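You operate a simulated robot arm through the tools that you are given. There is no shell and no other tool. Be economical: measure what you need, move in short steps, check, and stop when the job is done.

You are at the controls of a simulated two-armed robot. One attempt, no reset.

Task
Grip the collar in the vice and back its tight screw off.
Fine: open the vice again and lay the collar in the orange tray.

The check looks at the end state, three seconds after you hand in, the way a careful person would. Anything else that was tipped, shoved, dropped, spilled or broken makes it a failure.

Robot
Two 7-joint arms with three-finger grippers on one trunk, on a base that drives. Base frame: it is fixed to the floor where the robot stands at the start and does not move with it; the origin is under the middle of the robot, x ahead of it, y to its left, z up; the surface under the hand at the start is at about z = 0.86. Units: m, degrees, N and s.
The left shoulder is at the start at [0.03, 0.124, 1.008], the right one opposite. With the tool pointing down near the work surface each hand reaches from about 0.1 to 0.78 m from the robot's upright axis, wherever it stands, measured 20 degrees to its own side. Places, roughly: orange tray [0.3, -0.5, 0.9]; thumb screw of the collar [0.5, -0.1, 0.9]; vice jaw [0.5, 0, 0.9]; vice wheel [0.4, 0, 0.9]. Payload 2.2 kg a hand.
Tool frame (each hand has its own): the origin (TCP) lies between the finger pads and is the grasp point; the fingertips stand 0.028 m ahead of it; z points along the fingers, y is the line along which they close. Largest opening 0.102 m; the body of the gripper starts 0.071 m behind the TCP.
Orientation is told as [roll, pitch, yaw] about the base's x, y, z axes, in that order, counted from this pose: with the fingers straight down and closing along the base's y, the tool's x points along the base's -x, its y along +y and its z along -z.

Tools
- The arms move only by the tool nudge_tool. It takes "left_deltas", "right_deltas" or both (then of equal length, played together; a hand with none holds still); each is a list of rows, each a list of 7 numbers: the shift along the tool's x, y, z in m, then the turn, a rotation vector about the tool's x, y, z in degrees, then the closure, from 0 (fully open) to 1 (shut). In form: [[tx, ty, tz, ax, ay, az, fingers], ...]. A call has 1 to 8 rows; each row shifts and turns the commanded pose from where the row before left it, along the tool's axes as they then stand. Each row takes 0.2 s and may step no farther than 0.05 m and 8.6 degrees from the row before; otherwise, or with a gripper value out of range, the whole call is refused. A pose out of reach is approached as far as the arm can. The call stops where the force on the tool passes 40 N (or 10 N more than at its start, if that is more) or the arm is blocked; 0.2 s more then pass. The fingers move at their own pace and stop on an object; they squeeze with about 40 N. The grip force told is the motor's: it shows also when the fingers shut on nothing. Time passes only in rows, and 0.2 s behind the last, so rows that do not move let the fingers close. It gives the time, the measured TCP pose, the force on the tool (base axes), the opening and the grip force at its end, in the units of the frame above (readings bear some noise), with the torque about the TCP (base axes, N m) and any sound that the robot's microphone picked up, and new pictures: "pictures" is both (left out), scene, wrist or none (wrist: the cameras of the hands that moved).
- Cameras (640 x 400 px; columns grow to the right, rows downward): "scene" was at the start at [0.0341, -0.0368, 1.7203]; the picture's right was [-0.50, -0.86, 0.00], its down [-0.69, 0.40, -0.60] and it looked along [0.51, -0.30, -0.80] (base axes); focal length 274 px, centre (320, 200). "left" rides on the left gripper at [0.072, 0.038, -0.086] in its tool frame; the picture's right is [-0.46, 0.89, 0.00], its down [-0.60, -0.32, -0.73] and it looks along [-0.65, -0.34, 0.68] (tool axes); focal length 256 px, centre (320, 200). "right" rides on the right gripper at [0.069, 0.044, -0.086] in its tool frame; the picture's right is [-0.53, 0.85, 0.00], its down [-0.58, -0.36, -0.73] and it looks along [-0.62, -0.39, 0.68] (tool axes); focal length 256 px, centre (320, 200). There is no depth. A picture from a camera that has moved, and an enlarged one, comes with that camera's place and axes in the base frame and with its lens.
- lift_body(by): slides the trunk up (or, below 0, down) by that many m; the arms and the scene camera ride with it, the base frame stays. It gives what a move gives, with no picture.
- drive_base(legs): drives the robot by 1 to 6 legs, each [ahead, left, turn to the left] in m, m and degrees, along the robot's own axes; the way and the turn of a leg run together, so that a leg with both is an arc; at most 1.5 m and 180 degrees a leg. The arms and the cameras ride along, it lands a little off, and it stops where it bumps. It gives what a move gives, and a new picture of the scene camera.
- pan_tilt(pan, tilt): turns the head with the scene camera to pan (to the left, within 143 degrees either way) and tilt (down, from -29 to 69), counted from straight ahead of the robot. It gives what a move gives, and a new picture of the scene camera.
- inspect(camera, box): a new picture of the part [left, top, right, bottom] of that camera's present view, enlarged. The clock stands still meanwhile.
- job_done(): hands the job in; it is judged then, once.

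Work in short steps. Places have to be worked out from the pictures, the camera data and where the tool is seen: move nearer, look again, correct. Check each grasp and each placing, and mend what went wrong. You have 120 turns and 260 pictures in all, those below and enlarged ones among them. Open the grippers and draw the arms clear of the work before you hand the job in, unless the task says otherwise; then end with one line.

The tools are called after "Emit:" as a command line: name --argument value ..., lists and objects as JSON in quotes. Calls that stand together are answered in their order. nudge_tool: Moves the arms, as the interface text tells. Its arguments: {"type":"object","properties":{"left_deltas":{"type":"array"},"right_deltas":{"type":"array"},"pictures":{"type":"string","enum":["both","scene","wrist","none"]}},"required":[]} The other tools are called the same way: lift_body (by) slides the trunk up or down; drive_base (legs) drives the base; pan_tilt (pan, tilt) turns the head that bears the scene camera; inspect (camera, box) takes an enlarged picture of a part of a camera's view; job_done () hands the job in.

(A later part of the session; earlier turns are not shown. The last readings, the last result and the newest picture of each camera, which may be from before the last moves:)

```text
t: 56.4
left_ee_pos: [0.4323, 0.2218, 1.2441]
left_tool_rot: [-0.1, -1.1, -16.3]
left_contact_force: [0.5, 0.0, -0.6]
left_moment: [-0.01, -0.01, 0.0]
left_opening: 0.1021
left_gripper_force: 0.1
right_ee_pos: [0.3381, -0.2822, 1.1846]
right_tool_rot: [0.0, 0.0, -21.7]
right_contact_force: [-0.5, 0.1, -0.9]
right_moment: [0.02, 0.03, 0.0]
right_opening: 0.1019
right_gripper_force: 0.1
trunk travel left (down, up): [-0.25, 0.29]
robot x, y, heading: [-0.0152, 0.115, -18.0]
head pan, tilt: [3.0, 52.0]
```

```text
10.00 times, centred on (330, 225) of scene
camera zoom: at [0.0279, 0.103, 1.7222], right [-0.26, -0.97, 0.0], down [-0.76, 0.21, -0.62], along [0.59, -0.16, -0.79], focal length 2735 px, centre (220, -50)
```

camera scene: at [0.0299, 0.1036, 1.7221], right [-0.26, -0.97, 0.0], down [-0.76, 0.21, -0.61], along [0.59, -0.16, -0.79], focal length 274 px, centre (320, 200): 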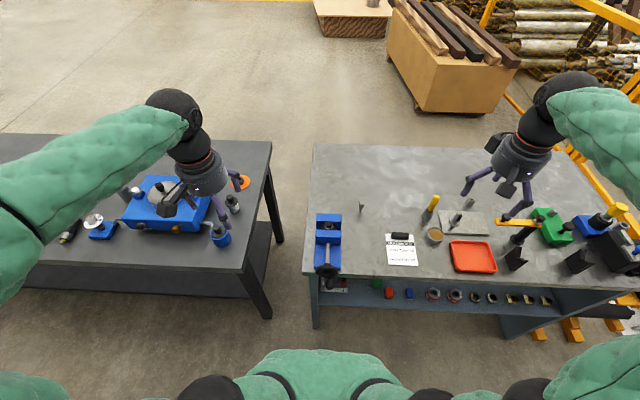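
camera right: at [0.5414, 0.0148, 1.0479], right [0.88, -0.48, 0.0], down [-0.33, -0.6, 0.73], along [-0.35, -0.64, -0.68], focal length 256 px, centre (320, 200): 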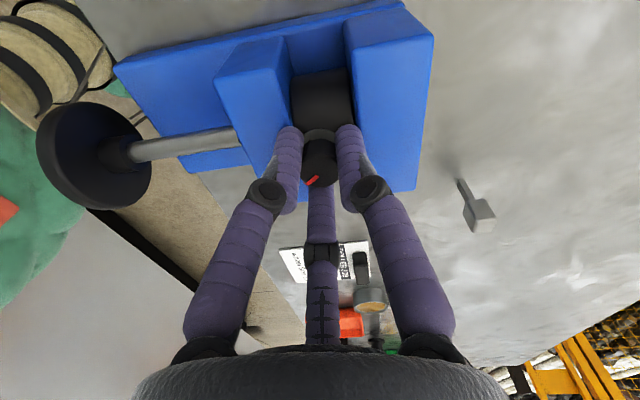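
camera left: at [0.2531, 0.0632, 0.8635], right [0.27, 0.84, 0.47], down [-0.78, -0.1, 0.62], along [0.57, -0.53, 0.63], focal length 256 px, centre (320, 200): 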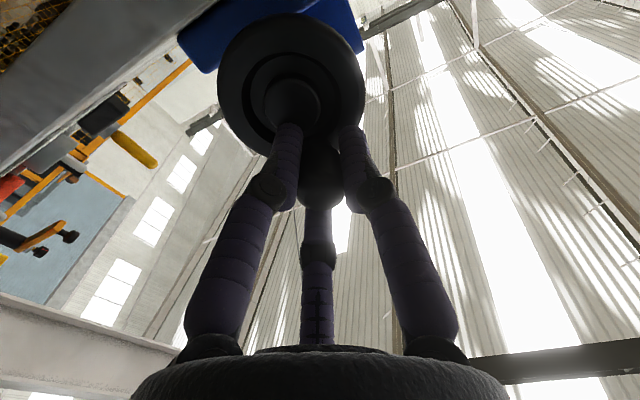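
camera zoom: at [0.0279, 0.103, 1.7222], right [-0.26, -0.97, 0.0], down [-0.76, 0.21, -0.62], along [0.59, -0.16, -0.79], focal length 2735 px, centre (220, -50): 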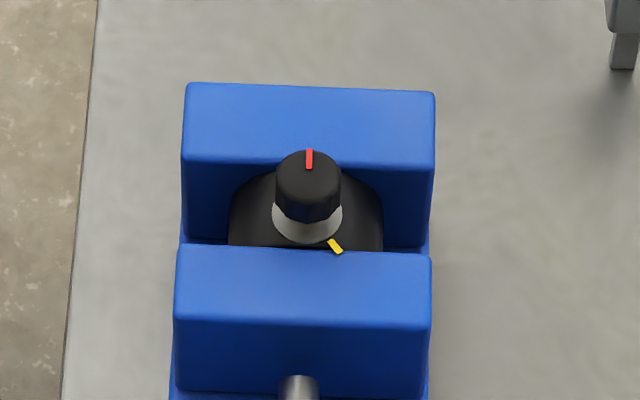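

The screw has visibly risen and the red mark is turned away; collar unmoved. Now I drive back to open the vice with the left hand.

Emit:
drive_base --legs '[[-0.335, 0, 0]]'

Emit:
nudge_tool --left_deltas '[[-0.04, -0.03, 0.02, 0, 0, 0, 0], [-0.04, -0.04, 0.02, 0, -3, 0, 0], [-0.02, -0.04, 0.02, 0, -8.5, 0, 0], [0, -0.04, 0.02, 0, -8.5, 0, 0], [0, -0.04, 0.02, 0, -8.5, 0, 0], [0, -0.04, 0.02, 0, -8.5, 0, 0], [0, -0.02, 0.0, 0, -8.5, 0, 0], [0, 0, 0, 0, 0, 0, 0]]' --pictures "none"

```text
t: 58.6
left_ee_pos: [0.1155, 0.3246, 1.2435]
left_tool_rot: [-0.1, -1.1, -16.7]
left_contact_force: [-0.4, 0.7, 0.2]
left_moment: [0.01, -0.04, -0.01]
left_opening: 0.102
left_gripper_force: 0.0
right_ee_pos: [0.0179, -0.178, 1.1845]
right_tool_rot: [-0.1, 0.0, -21.9]
right_contact_force: [-1.3, 0.1, -0.6]
right_moment: [-0.02, -0.04, -0.01]
right_opening: 0.1018
right_gripper_force: 0.1
trunk travel left (down, up): [-0.25, 0.29]
robot x, y, heading: [-0.3361, 0.2199, -18.3]
head pan, tilt: [3.0, 52.0]
camera scene: at [-0.2911, 0.2093, 1.7222], right [-0.27, -0.96, 0.0], down [-0.76, 0.21, -0.62], along [0.59, -0.16, -0.79], focal length 274 px, centre (320, 200)
```

scene: 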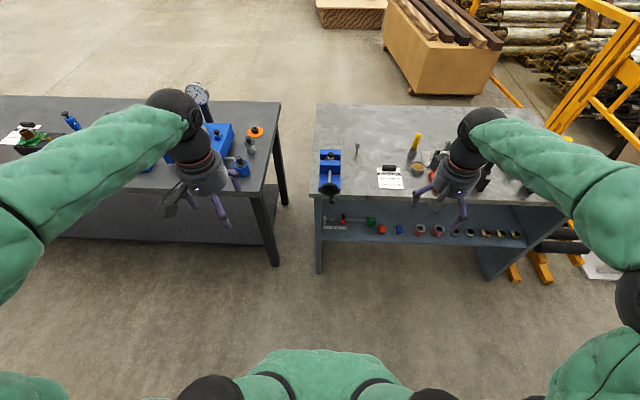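

```text
refused: row 1 steps farther than a row can; nothing moved
```

Step too long; I split the path: first translate the left hand, then pitch it forward.

Emit:
nudge_tool --left_deltas '[[-0.0252, -0.0309, 0.0154, 0, 0, 0, 0], [-0.0252, -0.0309, 0.0154, 0, 0, 0, 0], [-0.0252, -0.0309, 0.0154, 0, 0, 0, 0], [-0.0252, -0.0309, 0.0154, 0, 0, 0, 0], [-0.0252, -0.0309, 0.0154, 0, 0, 0, 0], [-0.0252, -0.0309, 0.0154, 0, 0, 0, 0], [-0.0252, -0.0309, 0.0154, 0, 0, 0, 0], [-0.0252, -0.0309, 0.0154, 0, 0, 0, 0]]' --pictures "none"

Emit:
nudge_tool --left_deltas '[[0, 0, 0, 0, -8.5, 0, 0], [0, 0, 0, 0, -8.5, 0, 0], [0, 0, 0, 0, -8.5, 0, 0], [0, 0, 0, 0, -8.5, 0, 0], [0, 0, 0, 0, -8.5, 0, 0], [0, 0, 0, 0, -8.5, 0, 0], [0, 0, 0, 0, -8.5, 0, 0], [0, 0, 0, 0, -8.5, 0, 0]]' --pictures "none"

Emit:
nudge_tool --left_deltas '[[0.02, 0, 0, 0, -8.5, 0, 0], [0.02, 0, 0, 0, -8.5, 0, 0], [0.03, 0, 0, 0, -3, 0, 0], [0.03, 0, 0, 0, 0, 0, 0], [0.03, 0, 0, 0, 0, 0, 0], [0.03, 0, 0, 0, 0, 0, 0], [0, 0, 0, 0, 0, 0, 0]]' --pictures "wrist"

Emit:
inspect --camera "scene" --box '[280, 140, 380, 240]'

```text
t: 60.4
left_ee_pos: [0.2401, 0.0268, 1.1248]
left_tool_rot: [-0.1, -0.9, -16.5]
left_contact_force: [0.2, -0.6, 0.3]
left_moment: [0.04, 0.01, -0.03]
left_opening: 0.102
left_gripper_force: 0.1
right_ee_pos: [0.0191, -0.1782, 1.1849]
right_tool_rot: [0.1, 0.1, -22.0]
right_contact_force: [-0.2, 0.2, 0.2]
right_moment: [0.04, 0.03, -0.02]
right_opening: 0.1019
right_gripper_force: 0.1
trunk travel left (down, up): [-0.25, 0.29]
robot x, y, heading: [-0.3382, 0.2177, -18.3]
head pan, tilt: [3.0, 52.0]
```

```text
t: 62.2
left_ee_pos: [0.2401, 0.0291, 1.126]
left_tool_rot: [-0.6, -69.2, -16.2]
left_contact_force: [-0.5, 1.1, 0.3]
left_moment: [0.0, 0.0, -0.01]
left_opening: 0.102
left_gripper_force: 0.1
right_ee_pos: [0.0168, -0.177, 1.1829]
right_tool_rot: [0.0, 0.0, -21.8]
right_contact_force: [0.7, 0.0, -0.4]
right_moment: [0.01, 0.01, 0.01]
right_opening: 0.1019
right_gripper_force: 0.0
trunk travel left (down, up): [-0.25, 0.29]
robot x, y, heading: [-0.3373, 0.2215, -18.1]
head pan, tilt: [3.0, 52.0]
```

```text
t: 63.8
left_ee_pos: [0.2245, 0.0349, 0.9672]
left_tool_rot: [-7.2, -89.1, -9.5]
left_contact_force: [0.0, -0.8, 1.0]
left_moment: [0.02, -0.02, -0.01]
left_opening: 0.1019
left_gripper_force: 0.1
right_ee_pos: [0.0183, -0.1768, 1.1836]
right_tool_rot: [0.0, 0.0, -21.9]
right_contact_force: [0.2, 0.4, -0.2]
right_moment: [0.0, -0.05, 0.01]
right_opening: 0.102
right_gripper_force: 0.0
trunk travel left (down, up): [-0.25, 0.29]
robot x, y, heading: [-0.3378, 0.2205, -18.5]
head pan, tilt: [3.0, 52.0]
camera left: at [0.1513, 0.0952, 0.8946], right [0.26, 0.85, 0.46], down [-0.78, -0.1, 0.62], along [0.57, -0.52, 0.64], focal length 256 px, centre (320, 200)
```

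left: 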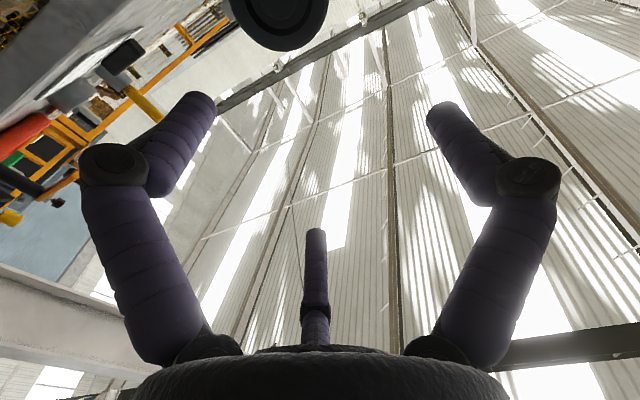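

```text
4.00 times, centred on (330, 190) of scene
camera zoom: at [-0.2905, 0.2092, 1.7222], right [-0.27, -0.96, 0.0], down [-0.76, 0.21, -0.62], along [0.59, -0.16, -0.79], focal length 1094 px, centre (280, 240)
```

zoom: 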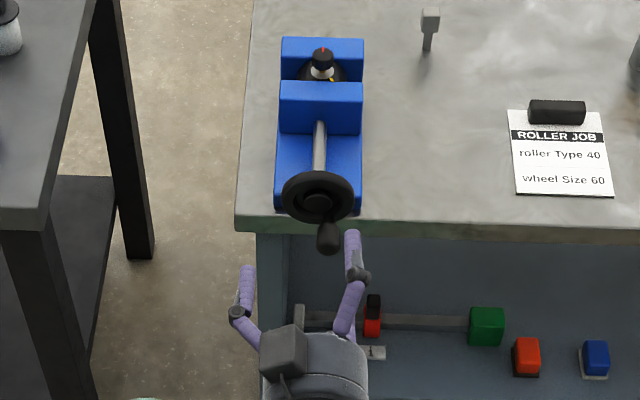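

Handle is at the bottom, about [0.327,-0.006,0.878]. I lower the left hand in line with it and look.

Emit:
nudge_tool --left_deltas '[[0.044, -0.0036, 0, 0, 0, 0, 0], [0.044, -0.0036, 0, 0, 0, 0, 0], [0, 0, 0.035, 0, 0, 0, 0], [0, 0, 0, 0, 0, 0, 0]]' --pictures "wrist"

Emit:
inspect --camera "scene" --box '[300, 170, 360, 230]'

```text
t: 64.8
left_ee_pos: [0.2559, 0.0156, 0.8783]
left_tool_rot: [-2.4, -89.1, -14.2]
left_contact_force: [1.0, 0.6, -0.2]
left_moment: [0.02, 0.01, -0.01]
left_opening: 0.102
left_gripper_force: 0.2
right_ee_pos: [0.0174, -0.1793, 1.1839]
right_tool_rot: [0.0, 0.0, -21.9]
right_contact_force: [-0.4, -0.7, -0.3]
right_moment: [0.0, 0.03, -0.01]
right_opening: 0.1021
right_gripper_force: 0.2
trunk travel left (down, up): [-0.25, 0.29]
robot x, y, heading: [-0.3361, 0.2165, -18.2]
head pan, tilt: [3.0, 52.0]
camera left: at [0.1814, 0.0767, 0.8063], right [0.26, 0.85, 0.46], down [-0.78, -0.1, 0.62], along [0.57, -0.52, 0.64], focal length 256 px, centre (320, 200)
```

left: 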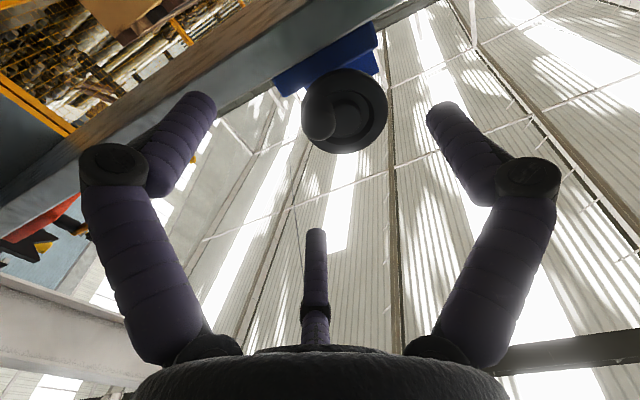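

```text
6.67 times, centred on (330, 200) of scene
camera zoom: at [-0.2896, 0.2084, 1.7222], right [-0.27, -0.96, 0.0], down [-0.76, 0.21, -0.62], along [0.59, -0.16, -0.79], focal length 1824 px, centre (253, 200)
```

zoom: 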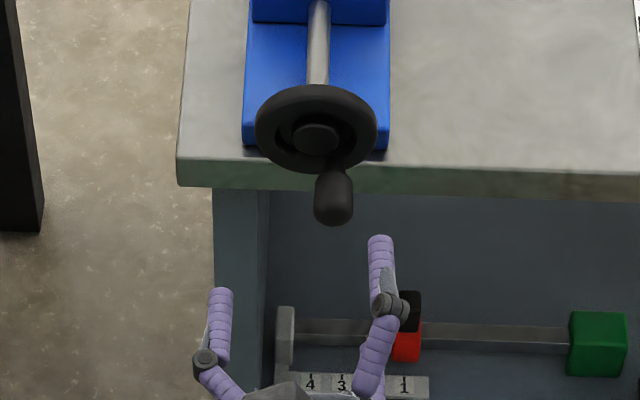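

In line. I advance 70 mm and close on the handle.

Emit:
nudge_tool --left_deltas '[[-0.001, 0, 0.035, 0, 0, 0, 0], [-0.001, 0, 0.035, 0, 0, 0, 0], [0, 0, 0, 0, 0, 0, 0.6], [0, 0, 0, 0, 0, 0, 1], [0, 0, 0, 0, 0, 0, 1], [0, 0, 0, 0, 0, 0, 1], [0, 0, 0, 0, 0, 0, 1]]' --pictures "wrist"

Emit:
inspect --camera "scene" --box '[295, 140, 365, 210]'

```text
t: 66.4
left_ee_pos: [0.2602, 0.0179, 0.886]
left_tool_rot: [-4.7, -89.1, -11.8]
left_contact_force: [0.1, 0.1, 0.0]
left_moment: [0.03, -0.04, -0.02]
left_opening: 0.0022
left_gripper_force: 31.5
left hand out of reach, approached as far as the arm can: row 1, 2
right_ee_pos: [0.0179, -0.1787, 1.1851]
right_tool_rot: [0.0, 0.0, -21.9]
right_contact_force: [-0.4, 0.0, -0.3]
right_moment: [0.02, 0.02, -0.02]
right_opening: 0.1018
right_gripper_force: 0.0
trunk travel left (down, up): [-0.25, 0.29]
robot x, y, heading: [-0.3345, 0.216, -18.5]
head pan, tilt: [3.0, 52.0]
camera left: at [0.1866, 0.0779, 0.8142], right [0.26, 0.85, 0.46], down [-0.78, -0.1, 0.62], along [0.57, -0.52, 0.64], focal length 256 px, centre (320, 200)
```

left: 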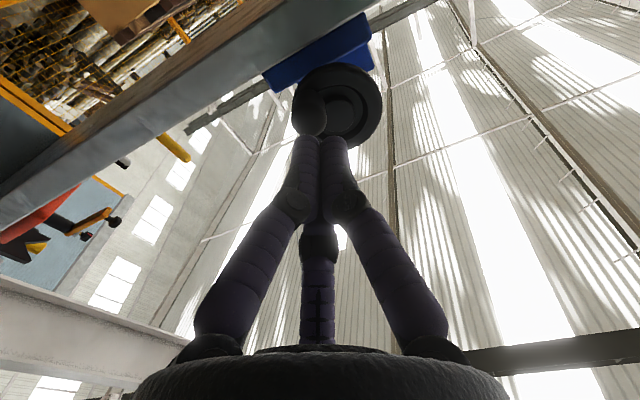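

```text
5.71 times, centred on (330, 175) of scene
camera zoom: at [-0.2899, 0.2088, 1.7222], right [-0.27, -0.96, 0.0], down [-0.76, 0.21, -0.62], along [0.59, -0.16, -0.79], focal length 1563 px, centre (263, 343)
```

zoom: 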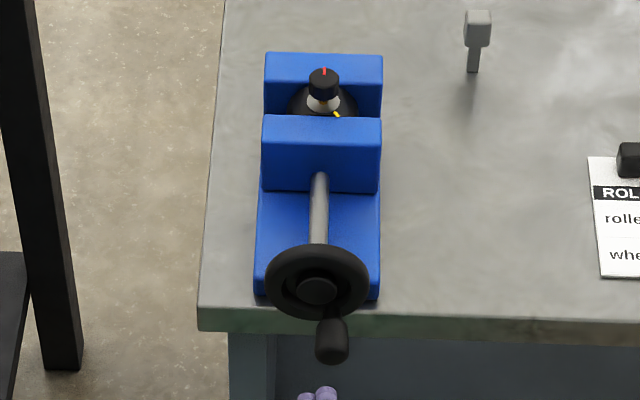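

The arm hit a reach limit at this low height; the hand closed on nothing. I open, back off, raise the hand and lower the trunk instead.

Emit:
nudge_tool --left_deltas '[[0, 0, -0.035, 0, 0, 0, 0], [0, 0, -0.035, 0, 0, 0, 0], [-0.035, 0, 0, 0, 0, 0, 0], [-0.035, 0, 0, 0, 0, 0, 0], [0, 0, 0, 0, 0, 0, 0]]' --pictures "none"

Emit:
lift_body --by -0.07

```text
t: 67.6
left_ee_pos: [0.1918, 0.0397, 0.9586]
left_tool_rot: [-4.0, -89.0, -12.8]
left_contact_force: [0.6, -1.2, 0.0]
left_moment: [-0.01, 0.02, 0.02]
left_opening: 0.1022
left_gripper_force: 0.2
right_ee_pos: [0.0197, -0.1775, 1.1839]
right_tool_rot: [-0.1, 0.0, -21.9]
right_contact_force: [0.3, 0.4, 0.1]
right_moment: [-0.04, 0.0, -0.01]
right_opening: 0.1023
right_gripper_force: 0.0
trunk travel left (down, up): [-0.25, 0.29]
robot x, y, heading: [-0.3334, 0.2182, -18.1]
head pan, tilt: [3.0, 52.0]
```

```text
t: 68.6
left_ee_pos: [0.193, 0.0404, 0.8879]
left_tool_rot: [-5.8, -89.1, -10.8]
left_contact_force: [0.3, -0.2, -0.3]
left_moment: [-0.01, 0.05, -0.02]
left_opening: 0.1022
left_gripper_force: 0.1
right_ee_pos: [0.0185, -0.1781, 1.1144]
right_tool_rot: [0.0, 0.0, -21.9]
right_contact_force: [-0.4, -0.4, 0.7]
right_moment: [0.0, 0.0, 0.01]
right_opening: 0.102
right_gripper_force: 0.1
trunk travel left (down, up): [-0.18, 0.36]
robot x, y, heading: [-0.3317, 0.2191, -18.4]
head pan, tilt: [3.0, 52.0]
```

Trunk lowered. Now advance toward the handle with small corrections (down 7 mm, right 5 mm).

Emit:
nudge_tool --left_deltas '[[0.007, -0.005, 0.03, 0, 0, 0, 0], [0, 0, 0.035, 0, 0, 0, 0], [0, 0, 0.035, 0, 0, 0, 0], [0, 0, 0.015, 0, 0, 0, 0], [0, 0, 0, 0, 0, 0, 0]]' --pictures "wrist"

```text
t: 69.8
left_ee_pos: [0.3017, 0.0042, 0.878]
left_tool_rot: [-4.7, -89.1, -11.9]
left_contact_force: [-0.3, -0.4, 0.3]
left_moment: [-0.02, 0.03, 0.03]
left_opening: 0.1021
left_gripper_force: 0.0
right_ee_pos: [0.0187, -0.1781, 1.1146]
right_tool_rot: [0.0, 0.0, -22.0]
right_contact_force: [0.2, -0.1, -0.4]
right_moment: [-0.04, 0.0, 0.02]
right_opening: 0.1022
right_gripper_force: 0.1
trunk travel left (down, up): [-0.18, 0.36]
robot x, y, heading: [-0.3316, 0.2181, -18.4]
head pan, tilt: [3.0, 52.0]
camera left: at [0.2281, 0.063, 0.8064], right [0.26, 0.85, 0.46], down [-0.78, -0.1, 0.62], along [0.57, -0.52, 0.64], focal length 256 px, centre (320, 200)
```

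left: 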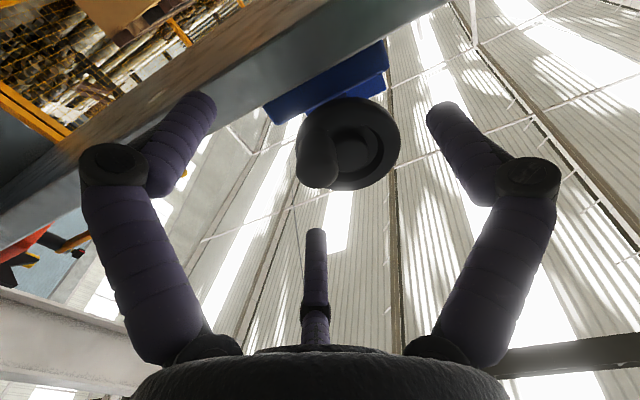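

Reach is fine now. I advance the last 26 mm and close on the handle.

Emit:
nudge_tool --left_deltas '[[0, 0, 0.026, 0, 0, 0, 0], [0, 0, 0, 0, 0, 0, 0.6], [0, 0, 0, 0, 0, 0, 1], [0, 0, 0, 0, 0, 0, 1], [0, 0, 0, 0, 0, 0, 1], [0, 0, 0, 0, 0, 0, 1]]' --pictures "none"

Emit:
inspect --camera "scene" --box '[295, 140, 365, 210]'

```text
t: 71.2
left_ee_pos: [0.3262, -0.0055, 0.8828]
left_tool_rot: [-13.6, -89.6, -3.2]
left_contact_force: [2.8, -9.7, 23.0]
left_moment: [0.03, -0.61, -0.57]
left_opening: 0.0222
left_gripper_force: 45.1
right_ee_pos: [0.016, -0.1776, 1.1158]
right_tool_rot: [0.1, 0.0, -21.9]
right_contact_force: [-1.0, 0.4, 0.0]
right_moment: [0.03, -0.02, 0.0]
right_opening: 0.1018
right_gripper_force: 0.1
trunk travel left (down, up): [-0.18, 0.36]
robot x, y, heading: [-0.3341, 0.2159, -18.4]
head pan, tilt: [3.0, 52.0]
```

```text
5.71 times, centred on (330, 175) of scene
camera zoom: at [-0.2921, 0.2085, 1.6524], right [-0.27, -0.96, 0.0], down [-0.76, 0.21, -0.62], along [0.59, -0.16, -0.79], focal length 1563 px, centre (263, 343)
```

zoom: 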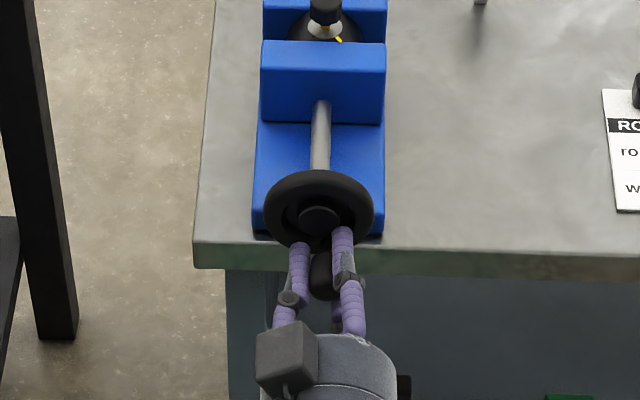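

Handle gripped. I crank counter-clockwise (open), first 75°.

Emit:
nudge_tool --left_deltas '[[-0.0045, 0, 0, 0, 0, 0, 1], [-0.0027, -0.0064, 0, 0, 0, 0, 1], [-0.0042, -0.0054, 0, 0, 0, 0, 1], [-0.0054, -0.0042, 0, 0, 0, 0, 1], [-0.0064, -0.0027, 0, 0, 0, 0, 1], [-0.0069, -0.0009, 0, 0, 0, 0, 1], [0, 0, 0, 0, 0, 0, 1]]' --pictures "none"

Emit:
inspect --camera "scene" --box '[295, 125, 365, 195]'

```text
t: 72.8
left_ee_pos: [0.3199, -0.0241, 0.9047]
left_tool_rot: [-2.4, -88.6, -14.5]
left_contact_force: [-2.2, 11.8, -13.7]
left_moment: [-0.2, 0.55, 0.19]
left_opening: 0.0223
left_gripper_force: 45.2
right_ee_pos: [0.0189, -0.1779, 1.1145]
right_tool_rot: [0.0, 0.2, -21.9]
right_contact_force: [-0.1, 0.1, 0.7]
right_moment: [0.01, 0.0, -0.02]
right_opening: 0.1019
right_gripper_force: 0.1
trunk travel left (down, up): [-0.18, 0.36]
robot x, y, heading: [-0.3325, 0.217, -18.3]
head pan, tilt: [3.0, 52.0]
```

```text
5.71 times, centred on (330, 160) of scene
camera zoom: at [-0.2888, 0.2097, 1.652], right [-0.27, -0.96, 0.0], down [-0.76, 0.21, -0.61], along [0.59, -0.16, -0.79], focal length 1563 px, centre (263, 429)
```

zoom: 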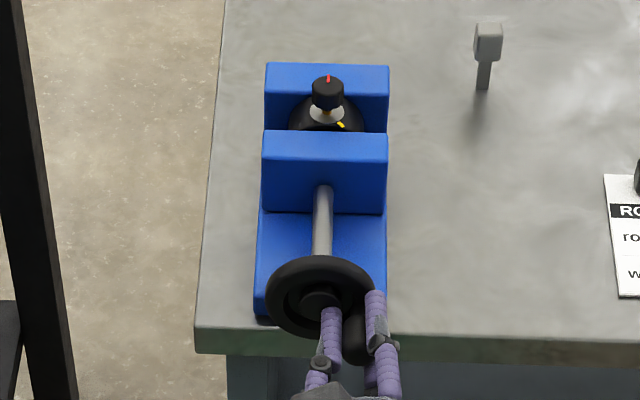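

The handle is at 90° and the jaw is backing away. I continue the remaining 90° up to the top.

Emit:
nudge_tool --left_deltas '[[-0.0069, 0.0012, 0, 0, 0, 0, 1], [-0.0064, 0.0027, 0, 0, 0, 0, 1], [-0.0054, 0.0042, 0, 0, 0, 0, 1], [-0.0042, 0.0054, 0, 0, 0, 0, 1], [-0.0027, 0.0064, 0, 0, 0, 0, 1], [-0.0009, 0.0069, 0, 0, 0, 0, 1], [0, 0, 0, 0, 0, 0, 1]]' --pictures "none"

Emit:
inspect --camera "scene" --box '[295, 125, 365, 195]'

```text
t: 74.4
left_ee_pos: [0.33, -0.0025, 0.9338]
left_tool_rot: [4.1, -89.0, -21.1]
left_contact_force: [-13.8, -19.0, -11.1]
left_moment: [-0.34, 0.48, -0.82]
left_opening: 0.022
left_gripper_force: 45.1
right_ee_pos: [0.0169, -0.1813, 1.1136]
right_tool_rot: [0.1, 0.0, -22.1]
right_contact_force: [0.3, -0.4, 0.0]
right_moment: [0.0, 0.0, 0.02]
right_opening: 0.1019
right_gripper_force: 0.0
trunk travel left (down, up): [-0.18, 0.36]
robot x, y, heading: [-0.334, 0.2187, -18.7]
head pan, tilt: [3.0, 52.0]
```

```text
5.71 times, centred on (330, 160) of scene
camera zoom: at [-0.2905, 0.2059, 1.6522], right [-0.27, -0.96, 0.0], down [-0.76, 0.21, -0.62], along [0.59, -0.16, -0.79], focal length 1563 px, centre (263, 429)
```

zoom: 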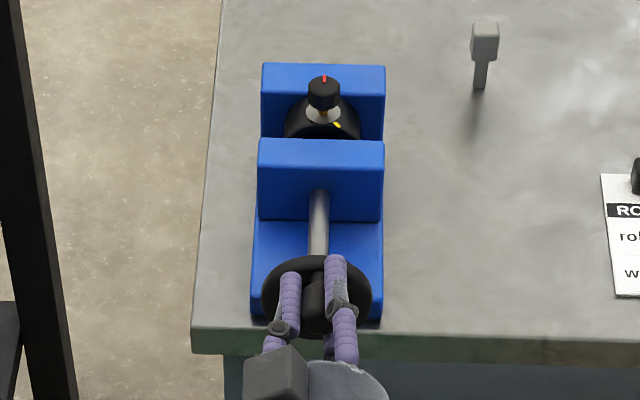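

The jaw is back at about its initial opening. I try another 45° for clearance, watching for a stop.

Emit:
nudge_tool --left_deltas '[[0.0009, 0.005, 0, 0, 0, 0, 1], [0.0027, 0.0064, 0, 0, 0, 0, 1], [0.0042, 0.0054, 0, 0, 0, 0, 1], [0, 0, 0, 0, 0, 0, 1]]' --pictures "none"

Emit:
inspect --camera "scene" --box '[295, 125, 365, 195]'

```text
t: 75.4
left_ee_pos: [0.3337, 0.0154, 0.9294]
left_tool_rot: [1.3, -89.4, -17.9]
left_contact_force: [-11.6, -22.6, 1.6]
left_moment: [-0.53, 0.03, -0.6]
left_opening: 0.0222
left_gripper_force: 44.6
right_ee_pos: [0.0167, -0.1799, 1.1141]
right_tool_rot: [0.1, 0.0, -21.9]
right_contact_force: [-0.3, 0.9, -0.1]
right_moment: [0.0, 0.0, -0.01]
right_opening: 0.102
right_gripper_force: 0.0
trunk travel left (down, up): [-0.18, 0.36]
robot x, y, heading: [-0.3341, 0.2165, -18.5]
head pan, tilt: [3.0, 52.0]
```

```text
5.71 times, centred on (330, 160) of scene
camera zoom: at [-0.2915, 0.206, 1.6523], right [-0.27, -0.96, 0.0], down [-0.76, 0.21, -0.62], along [0.59, -0.16, -0.79], focal length 1563 px, centre (263, 429)
```

zoom: 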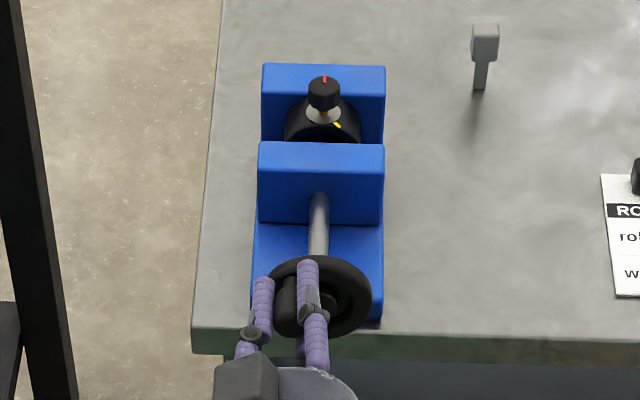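

There is now a clear gap of over a centimetre. I release the handle, back the left hand off and raise it.

Emit:
nudge_tool --left_deltas '[[0, 0, 0, 0, 0, 0, 0], [0, 0, 0, 0, 0, 0, 0], [0, 0, 0, 0, 0, 0, 0], [0, 0, -0.04, 0, 0, 0, 0], [0, 0, -0.04, 0, 0, 0, 0], [0, 0, -0.04, 0, 0, 0, 0], [-0.04, 0, 0, 0, 0, 0, 0], [-0.04, 0, 0, 0, 0, 0, 0]]' --pictures "none"

Emit:
lift_body --by 0.07

Emit:
nudge_tool --left_deltas '[[-0.04, 0, 0, 0, 0, 0, 0], [-0.04, 0, 0, 0, 8.5, 0, 0], [-0.03, 0, 0, 0, 8.5, 0, 0], [-0.03, 0, 0, 0, 8.5, 0, 0], [0, 0, 0, 0, 8.5, 0, 0], [0, 0, 0, 0, 8.5, 0, 0], [0, 0, 0, 0, 8.5, 0, 0], [0, 0, 0, 0, 8.5, 0, 0]]' --pictures "none"

Emit:
nudge_tool --left_deltas '[[0, 0.03, -0.02, 0, 8.5, 0, 0], [0, 0.04, -0.02, 0, 8.5, 0, 0], [0, 0.04, 0, 0, 8.5, 0, 0], [0, 0.04, 0, 0, 3, 0, 0], [0.02, 0.04, 0, 0, 0, 0, 0], [0.03, 0.03, -0.02, 0, 0, 0, 0], [0.04, 0, -0.02, 0, 0, 0, 0], [0.04, 0, -0.02, 0, 0, 0, 0]]' --pictures "scene"

```text
t: 77.2
left_ee_pos: [0.2208, 0.05, 1.0088]
left_tool_rot: [-4.7, -89.0, -11.9]
left_contact_force: [-0.1, 0.4, 0.1]
left_moment: [0.02, -0.01, 0.03]
left_opening: 0.102
left_gripper_force: 0.1
right_ee_pos: [0.0178, -0.1778, 1.1141]
right_tool_rot: [0.1, 0.0, -21.9]
right_contact_force: [-0.2, 0.9, 0.3]
right_moment: [-0.01, -0.01, 0.01]
right_opening: 0.1019
right_gripper_force: 0.0
trunk travel left (down, up): [-0.18, 0.36]
robot x, y, heading: [-0.334, 0.2202, -18.7]
head pan, tilt: [3.0, 52.0]
```

```text
t: 78.3
left_ee_pos: [0.222, 0.0513, 1.0783]
left_tool_rot: [-4.5, -89.0, -12.3]
left_contact_force: [-0.4, -0.1, -0.7]
left_moment: [-0.03, -0.01, 0.0]
left_opening: 0.1017
left_gripper_force: 0.0
right_ee_pos: [0.0197, -0.1784, 1.1839]
right_tool_rot: [0.0, 0.1, -21.8]
right_contact_force: [1.1, -0.4, 0.1]
right_moment: [0.01, -0.01, 0.01]
right_opening: 0.1019
right_gripper_force: 0.1
trunk travel left (down, up): [-0.25, 0.29]
robot x, y, heading: [-0.3363, 0.2219, -18.4]
head pan, tilt: [3.0, 52.0]
```

```text
t: 80.1
left_ee_pos: [0.2379, 0.0459, 1.2168]
left_tool_rot: [-0.1, -29.4, -16.5]
left_contact_force: [-0.5, -0.3, -1.0]
left_moment: [0.01, 0.02, 0.01]
left_opening: 0.1021
left_gripper_force: 0.0
right_ee_pos: [0.0191, -0.1795, 1.1831]
right_tool_rot: [0.0, 0.1, -21.9]
right_contact_force: [0.1, 0.1, 0.3]
right_moment: [0.0, 0.02, -0.01]
right_opening: 0.1021
right_gripper_force: 0.0
trunk travel left (down, up): [-0.25, 0.29]
robot x, y, heading: [-0.3339, 0.22, -18.5]
head pan, tilt: [3.0, 52.0]
```

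```text
t: 81.9
left_ee_pos: [0.1586, 0.2997, 1.3099]
left_tool_rot: [-0.1, -1.0, -16.7]
left_contact_force: [0.0, 0.2, -0.6]
left_moment: [-0.04, -0.03, -0.01]
left_opening: 0.1018
left_gripper_force: 0.0
right_ee_pos: [0.0177, -0.1776, 1.1851]
right_tool_rot: [0.0, 0.0, -21.9]
right_contact_force: [0.2, 0.9, 0.3]
right_moment: [-0.01, -0.01, -0.02]
right_opening: 0.1018
right_gripper_force: 0.1
trunk travel left (down, up): [-0.25, 0.29]
robot x, y, heading: [-0.3318, 0.2183, -18.4]
head pan, tilt: [3.0, 52.0]
camera scene: at [-0.2916, 0.2099, 1.7222], right [-0.27, -0.96, 0.0], down [-0.76, 0.21, -0.62], along [0.59, -0.16, -0.79], focal length 274 px, centre (320, 200)
```

scene: 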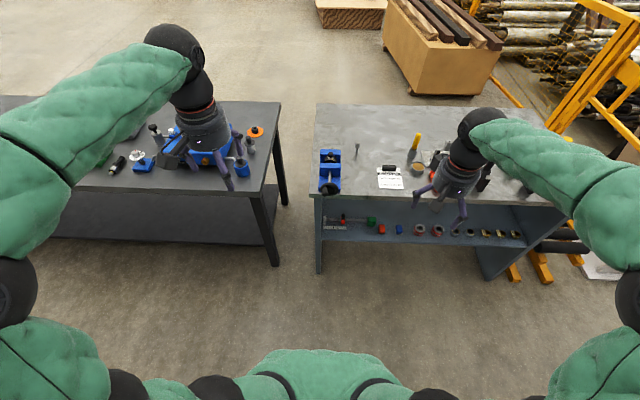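

Both hands are clear. I drive ahead again to pick the collar with the right hand.

Emit:
drive_base --legs '[[0.335, 0, 0]]'

Emit:
inspect --camera "scene" --box '[310, 205, 350, 245]'

Emit:
inspect --camera "scene" --box '[400, 180, 540, 290]'

```text
t: 84.1
left_ee_pos: [0.4818, 0.1895, 1.3092]
left_tool_rot: [0.0, -1.0, -16.9]
left_contact_force: [0.7, -1.5, 0.0]
left_moment: [0.0, 0.02, -0.01]
left_opening: 0.1022
left_gripper_force: 0.1
right_ee_pos: [0.3358, -0.2881, 1.1847]
right_tool_rot: [0.0, 0.1, -22.2]
right_contact_force: [-0.3, -0.6, -1.2]
right_moment: [0.0, 0.03, -0.01]
right_opening: 0.1021
right_gripper_force: 0.0
trunk travel left (down, up): [-0.25, 0.29]
robot x, y, heading: [-0.0163, 0.1158, -18.8]
head pan, tilt: [3.0, 52.0]
camera scene: at [0.0303, 0.1012, 1.7221], right [-0.27, -0.96, 0.0], down [-0.76, 0.21, -0.61], along [0.59, -0.17, -0.79], focal length 274 px, centre (320, 200)
```

scene: 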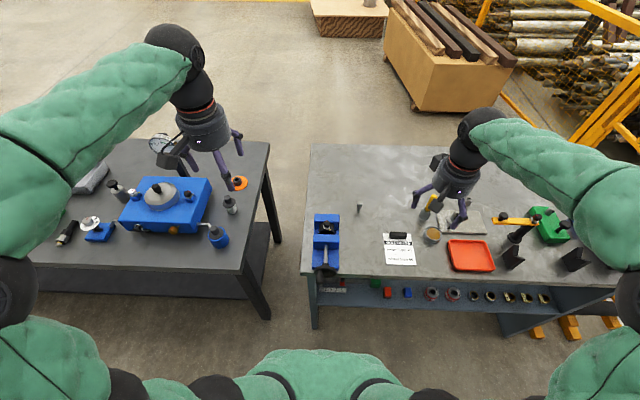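

```text
10.00 times, centred on (330, 225) of scene
camera zoom: at [0.0303, 0.1012, 1.7221], right [-0.27, -0.96, 0.0], down [-0.76, 0.21, -0.61], along [0.59, -0.17, -0.79], focal length 2735 px, centre (220, -50)
```

zoom: 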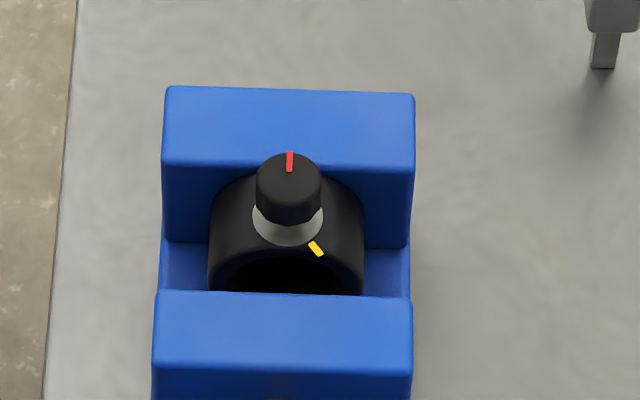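

```text
3.64 times, centred on (470, 235) of scene
camera zoom: at [0.0303, 0.1012, 1.7221], right [-0.27, -0.96, 0.0], down [-0.76, 0.21, -0.61], along [0.59, -0.17, -0.79], focal length 995 px, centre (-226, 73)
```

zoom: 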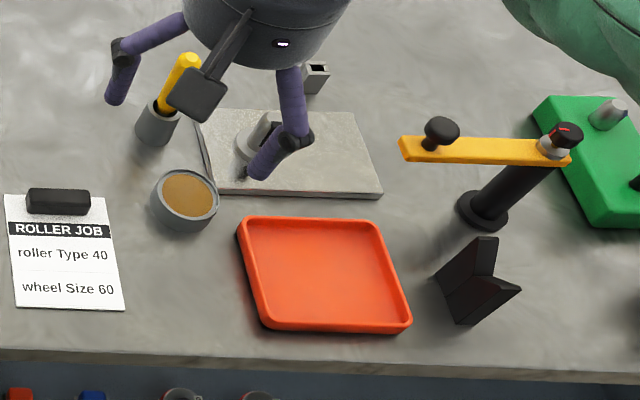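

The gap is ample and the collar still sits at the same place. I hover the right hand above the knob at about [0.503,-0.057] and verify.

Emit:
nudge_tool --right_deltas '[[-0.0098, 0.0397, 0, 0, 0, -3.5, 0], [-0.0098, 0.0397, 0, 0, 0, 0, 0], [-0.0098, 0.0397, 0, 0, 0, 0, 0], [-0.0098, 0.0397, 0, 0, 0, 0, 0], [-0.0098, 0.0397, 0.02, 0, 0, 0, 0], [-0.0098, 0.0397, 0.02, 0, 0, 0, 0], [-0.0098, 0.0397, 0.03, 0, 0, 0, 0], [0, 0, 0.03, 0, 0, 0, 0.2]]' --pictures "none"

Emit:
inspect --camera "right" --box '[270, 10, 390, 110]'

```text
refused: row 7 steps farther than a row can; nothing moved
```

```text
4.00 times, centred on (330, 60) of right
camera zoom: at [0.2882, -0.2213, 1.2696], right [0.81, 0.58, 0.0], down [0.4, -0.56, 0.73], along [0.42, -0.59, -0.68], focal length 1024 px, centre (280, 760)
```

zoom: 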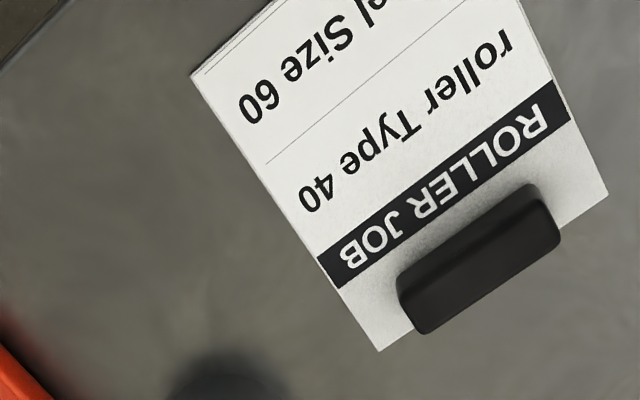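

Row 7 was a touch too long; I repeat with smaller vertical parts.

Emit:
nudge_tool --right_deltas '[[-0.0098, 0.0397, 0, 0, 0, -3.5, 0], [-0.0098, 0.0397, 0, 0, 0, 0, 0], [-0.0098, 0.0397, 0, 0, 0, 0, 0], [-0.0098, 0.0397, 0, 0, 0, 0, 0], [-0.0098, 0.0397, 0.02, 0, 0, 0, 0], [-0.0098, 0.0397, 0.02, 0, 0, 0, 0], [-0.0098, 0.0397, 0.02, 0, 0, 0, 0], [0, 0, 0.04, 0, 0, 0, 0.2]]' --pictures "none"

Emit:
inspect --camera "right" --box '[270, 10, 390, 110]'

```text
t: 85.9
left_ee_pos: [0.4807, 0.1887, 1.3104]
left_tool_rot: [0.0, -1.0, -16.9]
left_contact_force: [0.0, -0.6, 0.3]
left_moment: [0.03, 0.0, 0.01]
left_opening: 0.1021
left_gripper_force: 0.1
right_ee_pos: [0.4915, -0.0451, 1.0838]
right_tool_rot: [0.1, 0.1, -18.8]
right_contact_force: [0.2, 0.2, 0.3]
right_moment: [0.02, 0.01, 0.01]
right_opening: 0.0816
right_gripper_force: 0.0
trunk travel left (down, up): [-0.25, 0.29]
robot x, y, heading: [-0.014, 0.1132, -18.6]
head pan, tilt: [3.0, 52.0]
```

```text
4.00 times, centred on (330, 60) of right
camera zoom: at [0.4381, 0.0163, 1.1692], right [0.78, 0.63, 0.0], down [0.43, -0.53, 0.73], along [0.46, -0.57, -0.68], focal length 1024 px, centre (280, 760)
```

zoom: 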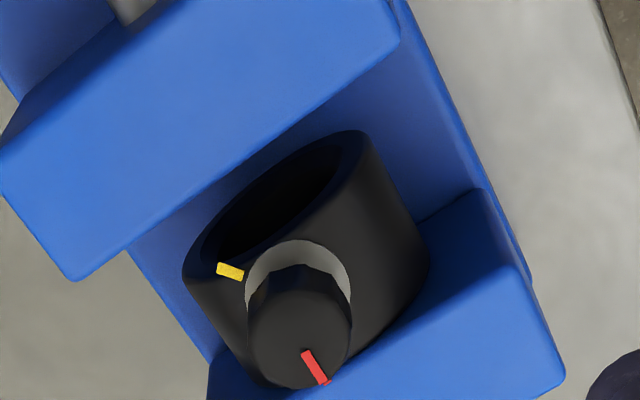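

Knob confirmed at [0.503,-0.058]. I centre, descend to the same height that worked before (TCP z≈0.961) and grip.

Emit:
nudge_tool --right_deltas '[[-0.0151, -0.0085, 0, 0, 0, 0, 0.3], [0, 0, 0.04, 0, 0, 0, 0.4], [0, 0, 0.04, 0, 0, 0, 0.4], [0, 0, 0.043, 0, 0, 0, 0.4], [0, 0, 0, 0, 0, 0, 0.7], [0, 0, 0, 0, 0, 0, 1], [0, 0, 0, 0, 0, 0, 1], [0, 0, 0, 0, 0, 0, 1]]' --pictures "wrist"

```text
t: 87.7
left_ee_pos: [0.4807, 0.1915, 1.3106]
left_tool_rot: [-0.2, -1.1, -16.9]
left_contact_force: [0.3, 1.0, -0.7]
left_moment: [0.03, 0.02, -0.02]
left_opening: 0.1019
left_gripper_force: 0.0
right_ee_pos: [0.5021, -0.0617, 0.962]
right_tool_rot: [-0.1, 0.0, -18.7]
right_contact_force: [0.4, -0.6, 10.6]
right_moment: [-0.24, -0.18, -0.03]
right_opening: 0.0206
right_gripper_force: 39.8
trunk travel left (down, up): [-0.25, 0.29]
robot x, y, heading: [-0.0156, 0.1131, -18.8]
head pan, tilt: [3.0, 52.0]
camera right: at [0.4495, 0.0013, 1.0475], right [0.78, 0.63, 0.0], down [0.43, -0.53, 0.73], along [0.46, -0.57, -0.68], focal length 256 px, centre (320, 200)
```

right: 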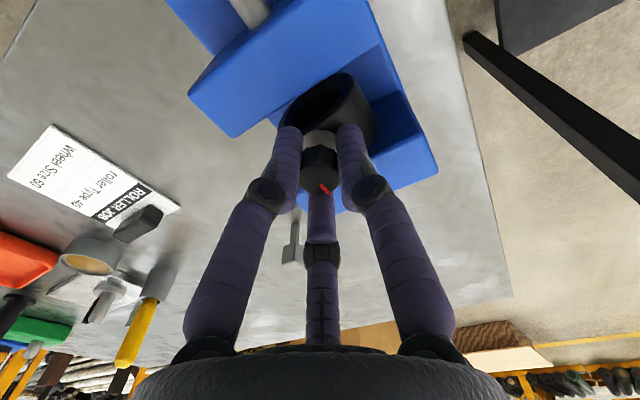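

The knob is held. I lift 3 cm and check that the collar comes along.

Emit:
nudge_tool --right_deltas '[[0, 0, -0.01, 0, 0, 0, 1], [0, 0, -0.01, 0, 0, 0, 1], [0, 0, -0.02, 0, 0, 0, 1], [0, 0, 0, 0, 0, 0, 1]]' --pictures "wrist"

Emit:
inspect --camera "scene" --box '[295, 190, 365, 260]'

```text
t: 88.7
left_ee_pos: [0.4811, 0.1905, 1.3103]
left_tool_rot: [-0.1, -1.0, -16.9]
left_contact_force: [-0.3, 0.0, -0.2]
left_moment: [-0.02, 0.0, 0.0]
left_opening: 0.1022
left_gripper_force: 0.0
right_ee_pos: [0.5013, -0.059, 0.9992]
right_tool_rot: [-0.1, 0.1, -18.7]
right_contact_force: [-0.1, 0.5, -1.7]
right_moment: [0.01, 0.0, -0.01]
right_opening: 0.0206
right_gripper_force: 40.5
trunk travel left (down, up): [-0.25, 0.29]
robot x, y, heading: [-0.0159, 0.1119, -18.6]
head pan, tilt: [3.0, 52.0]
camera right: at [0.4503, 0.0031, 1.0855], right [0.78, 0.63, 0.0], down [0.43, -0.53, 0.73], along [0.46, -0.57, -0.68], focal length 256 px, centre (320, 200)
```

right: 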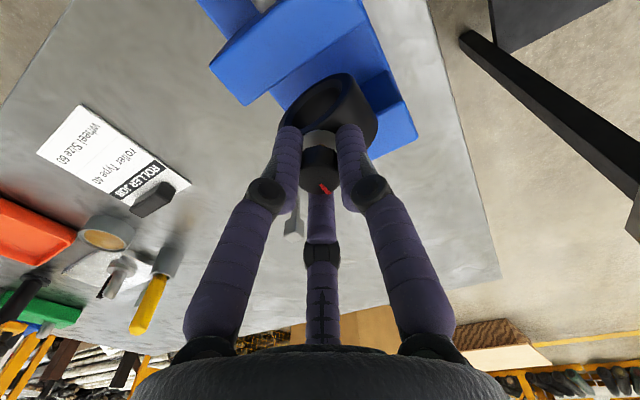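

```text
5.71 times, centred on (330, 225) of scene
camera zoom: at [0.0298, 0.1015, 1.7221], right [-0.27, -0.96, 0.0], down [-0.76, 0.21, -0.62], along [0.59, -0.17, -0.79], focal length 1563 px, centre (263, 57)
```

zoom: 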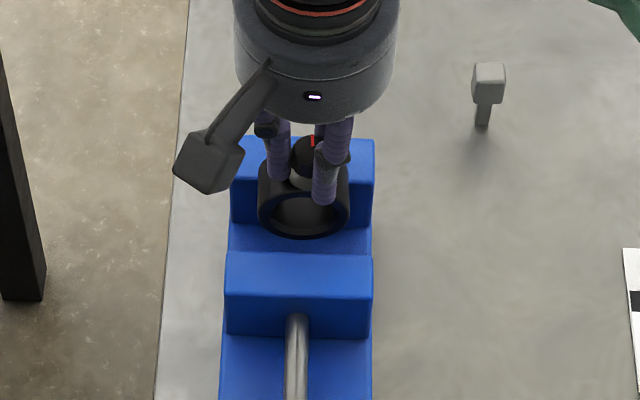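

Collar lifted freely and hangs straight. I raise it further and carry it toward the tray at [0.30,-0.51].

Emit:
nudge_tool --right_deltas '[[0, 0, -0.045, 0, 0, 0, 1], [0, 0, -0.045, 0, 0, 0, 1], [0, 0, -0.04, 0, 0, 0, 1], [0.004, -0.045, 0, 0, 0, 0, 1], [0.004, -0.045, 0, 0, 0, 0, 1], [0.004, -0.045, 0, 0, 0, 0, 1], [0.004, -0.045, 0, 0, 0, 0, 1], [0.004, -0.045, 0, 0, 0, 0, 1]]' --pictures "none"

Emit:
nudge_tool --right_deltas '[[0.004, -0.045, 0, 0, 0, 0, 1], [0.004, -0.045, 0, 0, 0, 0, 1], [0.004, -0.045, 0, 0, 0, 0, 1], [0.004, -0.045, 0, 0, 0, 0, 1], [0.004, -0.045, 0, 0, 0, 0, 1], [0.004, -0.044, 0, 0, 0, 0, 1], [0, 0, 0, 0, 0, 0, 1]]' --pictures "both"

```text
t: 90.5
left_ee_pos: [0.4792, 0.1892, 1.3099]
left_tool_rot: [0.0, -1.1, -16.8]
left_contact_force: [0.1, -0.4, 1.0]
left_moment: [-0.03, -0.03, -0.01]
left_opening: 0.102
left_gripper_force: 0.0
right_ee_pos: [0.4081, -0.2652, 1.1321]
right_tool_rot: [0.1, 0.0, -18.7]
right_contact_force: [0.7, -1.2, -1.3]
right_moment: [0.02, -0.02, -0.01]
right_opening: 0.0205
right_gripper_force: 39.9
trunk travel left (down, up): [-0.25, 0.29]
robot x, y, heading: [-0.0149, 0.114, -18.8]
head pan, tilt: [3.0, 52.0]
```

```text
t: 92.1
left_ee_pos: [0.4809, 0.1906, 1.3105]
left_tool_rot: [-0.1, -1.1, -16.9]
left_contact_force: [-0.1, -0.4, -0.9]
left_moment: [-0.01, -0.02, 0.0]
left_opening: 0.1023
left_gripper_force: 0.0
right_ee_pos: [0.3047, -0.5124, 1.1321]
right_tool_rot: [-0.1, 0.0, -18.7]
right_contact_force: [-0.1, 0.7, -1.0]
right_moment: [-0.01, 0.01, 0.03]
right_opening: 0.0202
right_gripper_force: 40.4
trunk travel left (down, up): [-0.25, 0.29]
robot x, y, heading: [-0.0145, 0.1148, -18.7]
head pan, tilt: [3.0, 52.0]
camera scene: at [0.0295, 0.1025, 1.7222], right [-0.27, -0.96, 0.0], down [-0.76, 0.21, -0.62], along [0.59, -0.17, -0.79], focal length 274 px, centre (320, 200)
camera right: at [0.2512, -0.4509, 1.2175], right [0.78, 0.63, 0.0], down [0.43, -0.53, 0.73], along [0.46, -0.57, -0.68], focal length 256 px, centre (320, 200)
```

scene: 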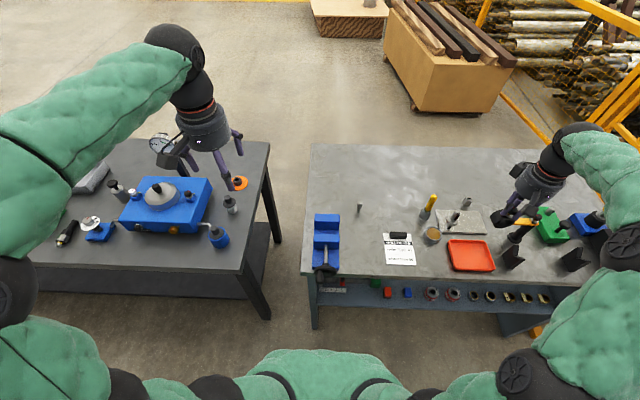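
right: 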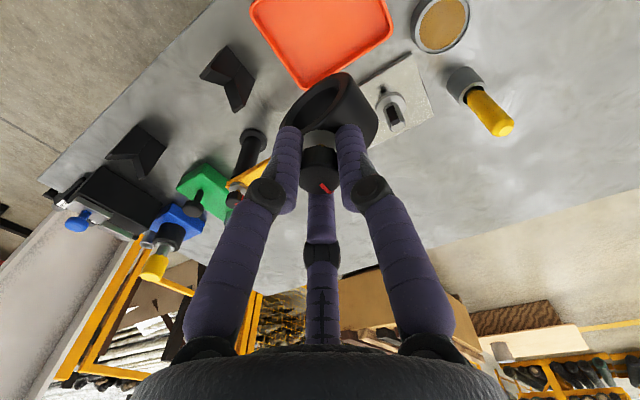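

The tray centre measured from this side is [0.305,-0.514], right below. A yellow arm on a post stands nearby; I check its distance before lowering.

Emit:
inspect --camera "right" --box '[180, 0, 420, 220]'

Emit:
inspect --camera "scene" --box '[440, 150, 600, 290]'

```text
1.82 times, centred on (300, 110) of right
camera zoom: at [0.2512, -0.4509, 1.2175], right [0.78, 0.63, 0.0], down [0.43, -0.53, 0.73], along [0.46, -0.57, -0.68], focal length 465 px, centre (356, 364)
```

zoom: 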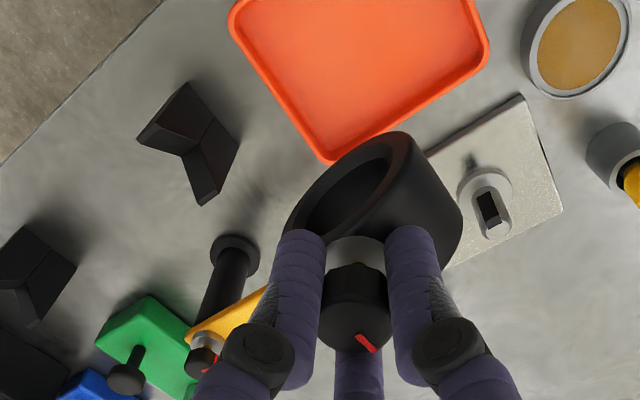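

```text
2.86 times, centred on (520, 220) of scene
camera zoom: at [0.0295, 0.1025, 1.7222], right [-0.27, -0.96, 0.0], down [-0.76, 0.21, -0.62], along [0.59, -0.17, -0.79], focal length 782 px, centre (-251, 143)
```

zoom: 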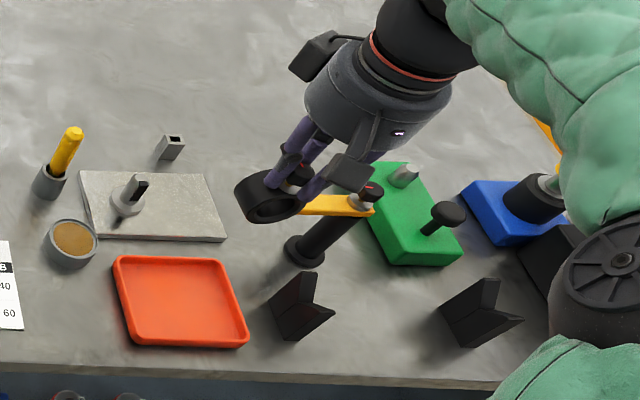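

The yellow arm's end is at about [0.35,-0.59,0.97–1.0], some 9 cm away; I shift 1 cm away from it and lower toward the tray.

Emit:
nudge_tool --right_deltas '[[0.011, 0.007, 0.03, 0, 0, 0, 1], [0, 0, 0.04, 0, 0, 0, 1], [0, 0, 0.04, 0, 0, 0, 1], [0, 0, 0.036, 0, 0, 0, 1], [0, 0, 0, 0, 0, 0, 1]]' --pictures "wrist"

Emit:
inspect --camera "scene" --box '[440, 190, 560, 290]'

```text
t: 93.3
left_ee_pos: [0.4795, 0.1906, 1.3087]
left_tool_rot: [-0.2, -1.0, -16.9]
left_contact_force: [-0.9, 0.7, -0.3]
left_moment: [-0.03, 0.0, 0.01]
left_opening: 0.102
left_gripper_force: 0.0
right_ee_pos: [0.2928, -0.5039, 0.9855]
right_tool_rot: [0.1, -0.1, -18.7]
right_contact_force: [0.2, -0.2, -2.4]
right_moment: [-0.03, -0.03, 0.02]
right_opening: 0.0202
right_gripper_force: 40.1
trunk travel left (down, up): [-0.25, 0.29]
robot x, y, heading: [-0.0196, 0.1098, -18.7]
head pan, tilt: [3.0, 52.0]
camera right: at [0.241, -0.4414, 1.0717], right [0.78, 0.63, 0.0], down [0.43, -0.53, 0.73], along [0.46, -0.57, -0.68], focal length 256 px, centre (320, 200)
```

right: 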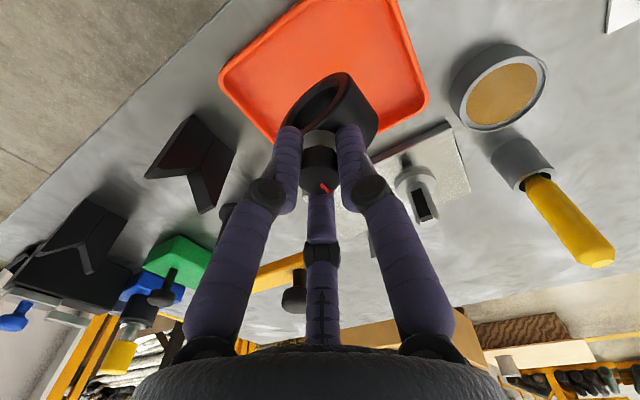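

```text
4.00 times, centred on (500, 240) of scene
camera zoom: at [0.0287, 0.1021, 1.7222], right [-0.27, -0.96, 0.0], down [-0.76, 0.21, -0.62], along [0.59, -0.17, -0.79], focal length 1094 px, centre (-400, 40)
```

zoom: 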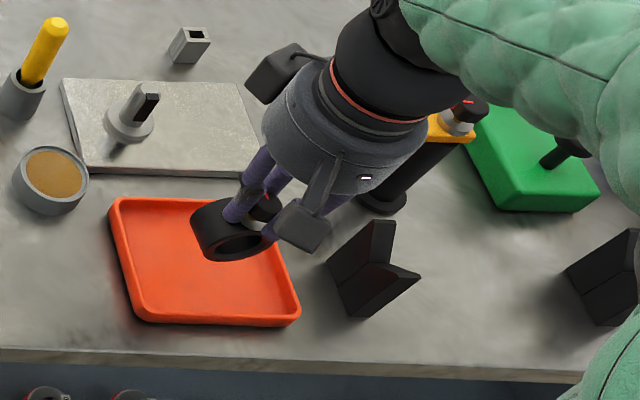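

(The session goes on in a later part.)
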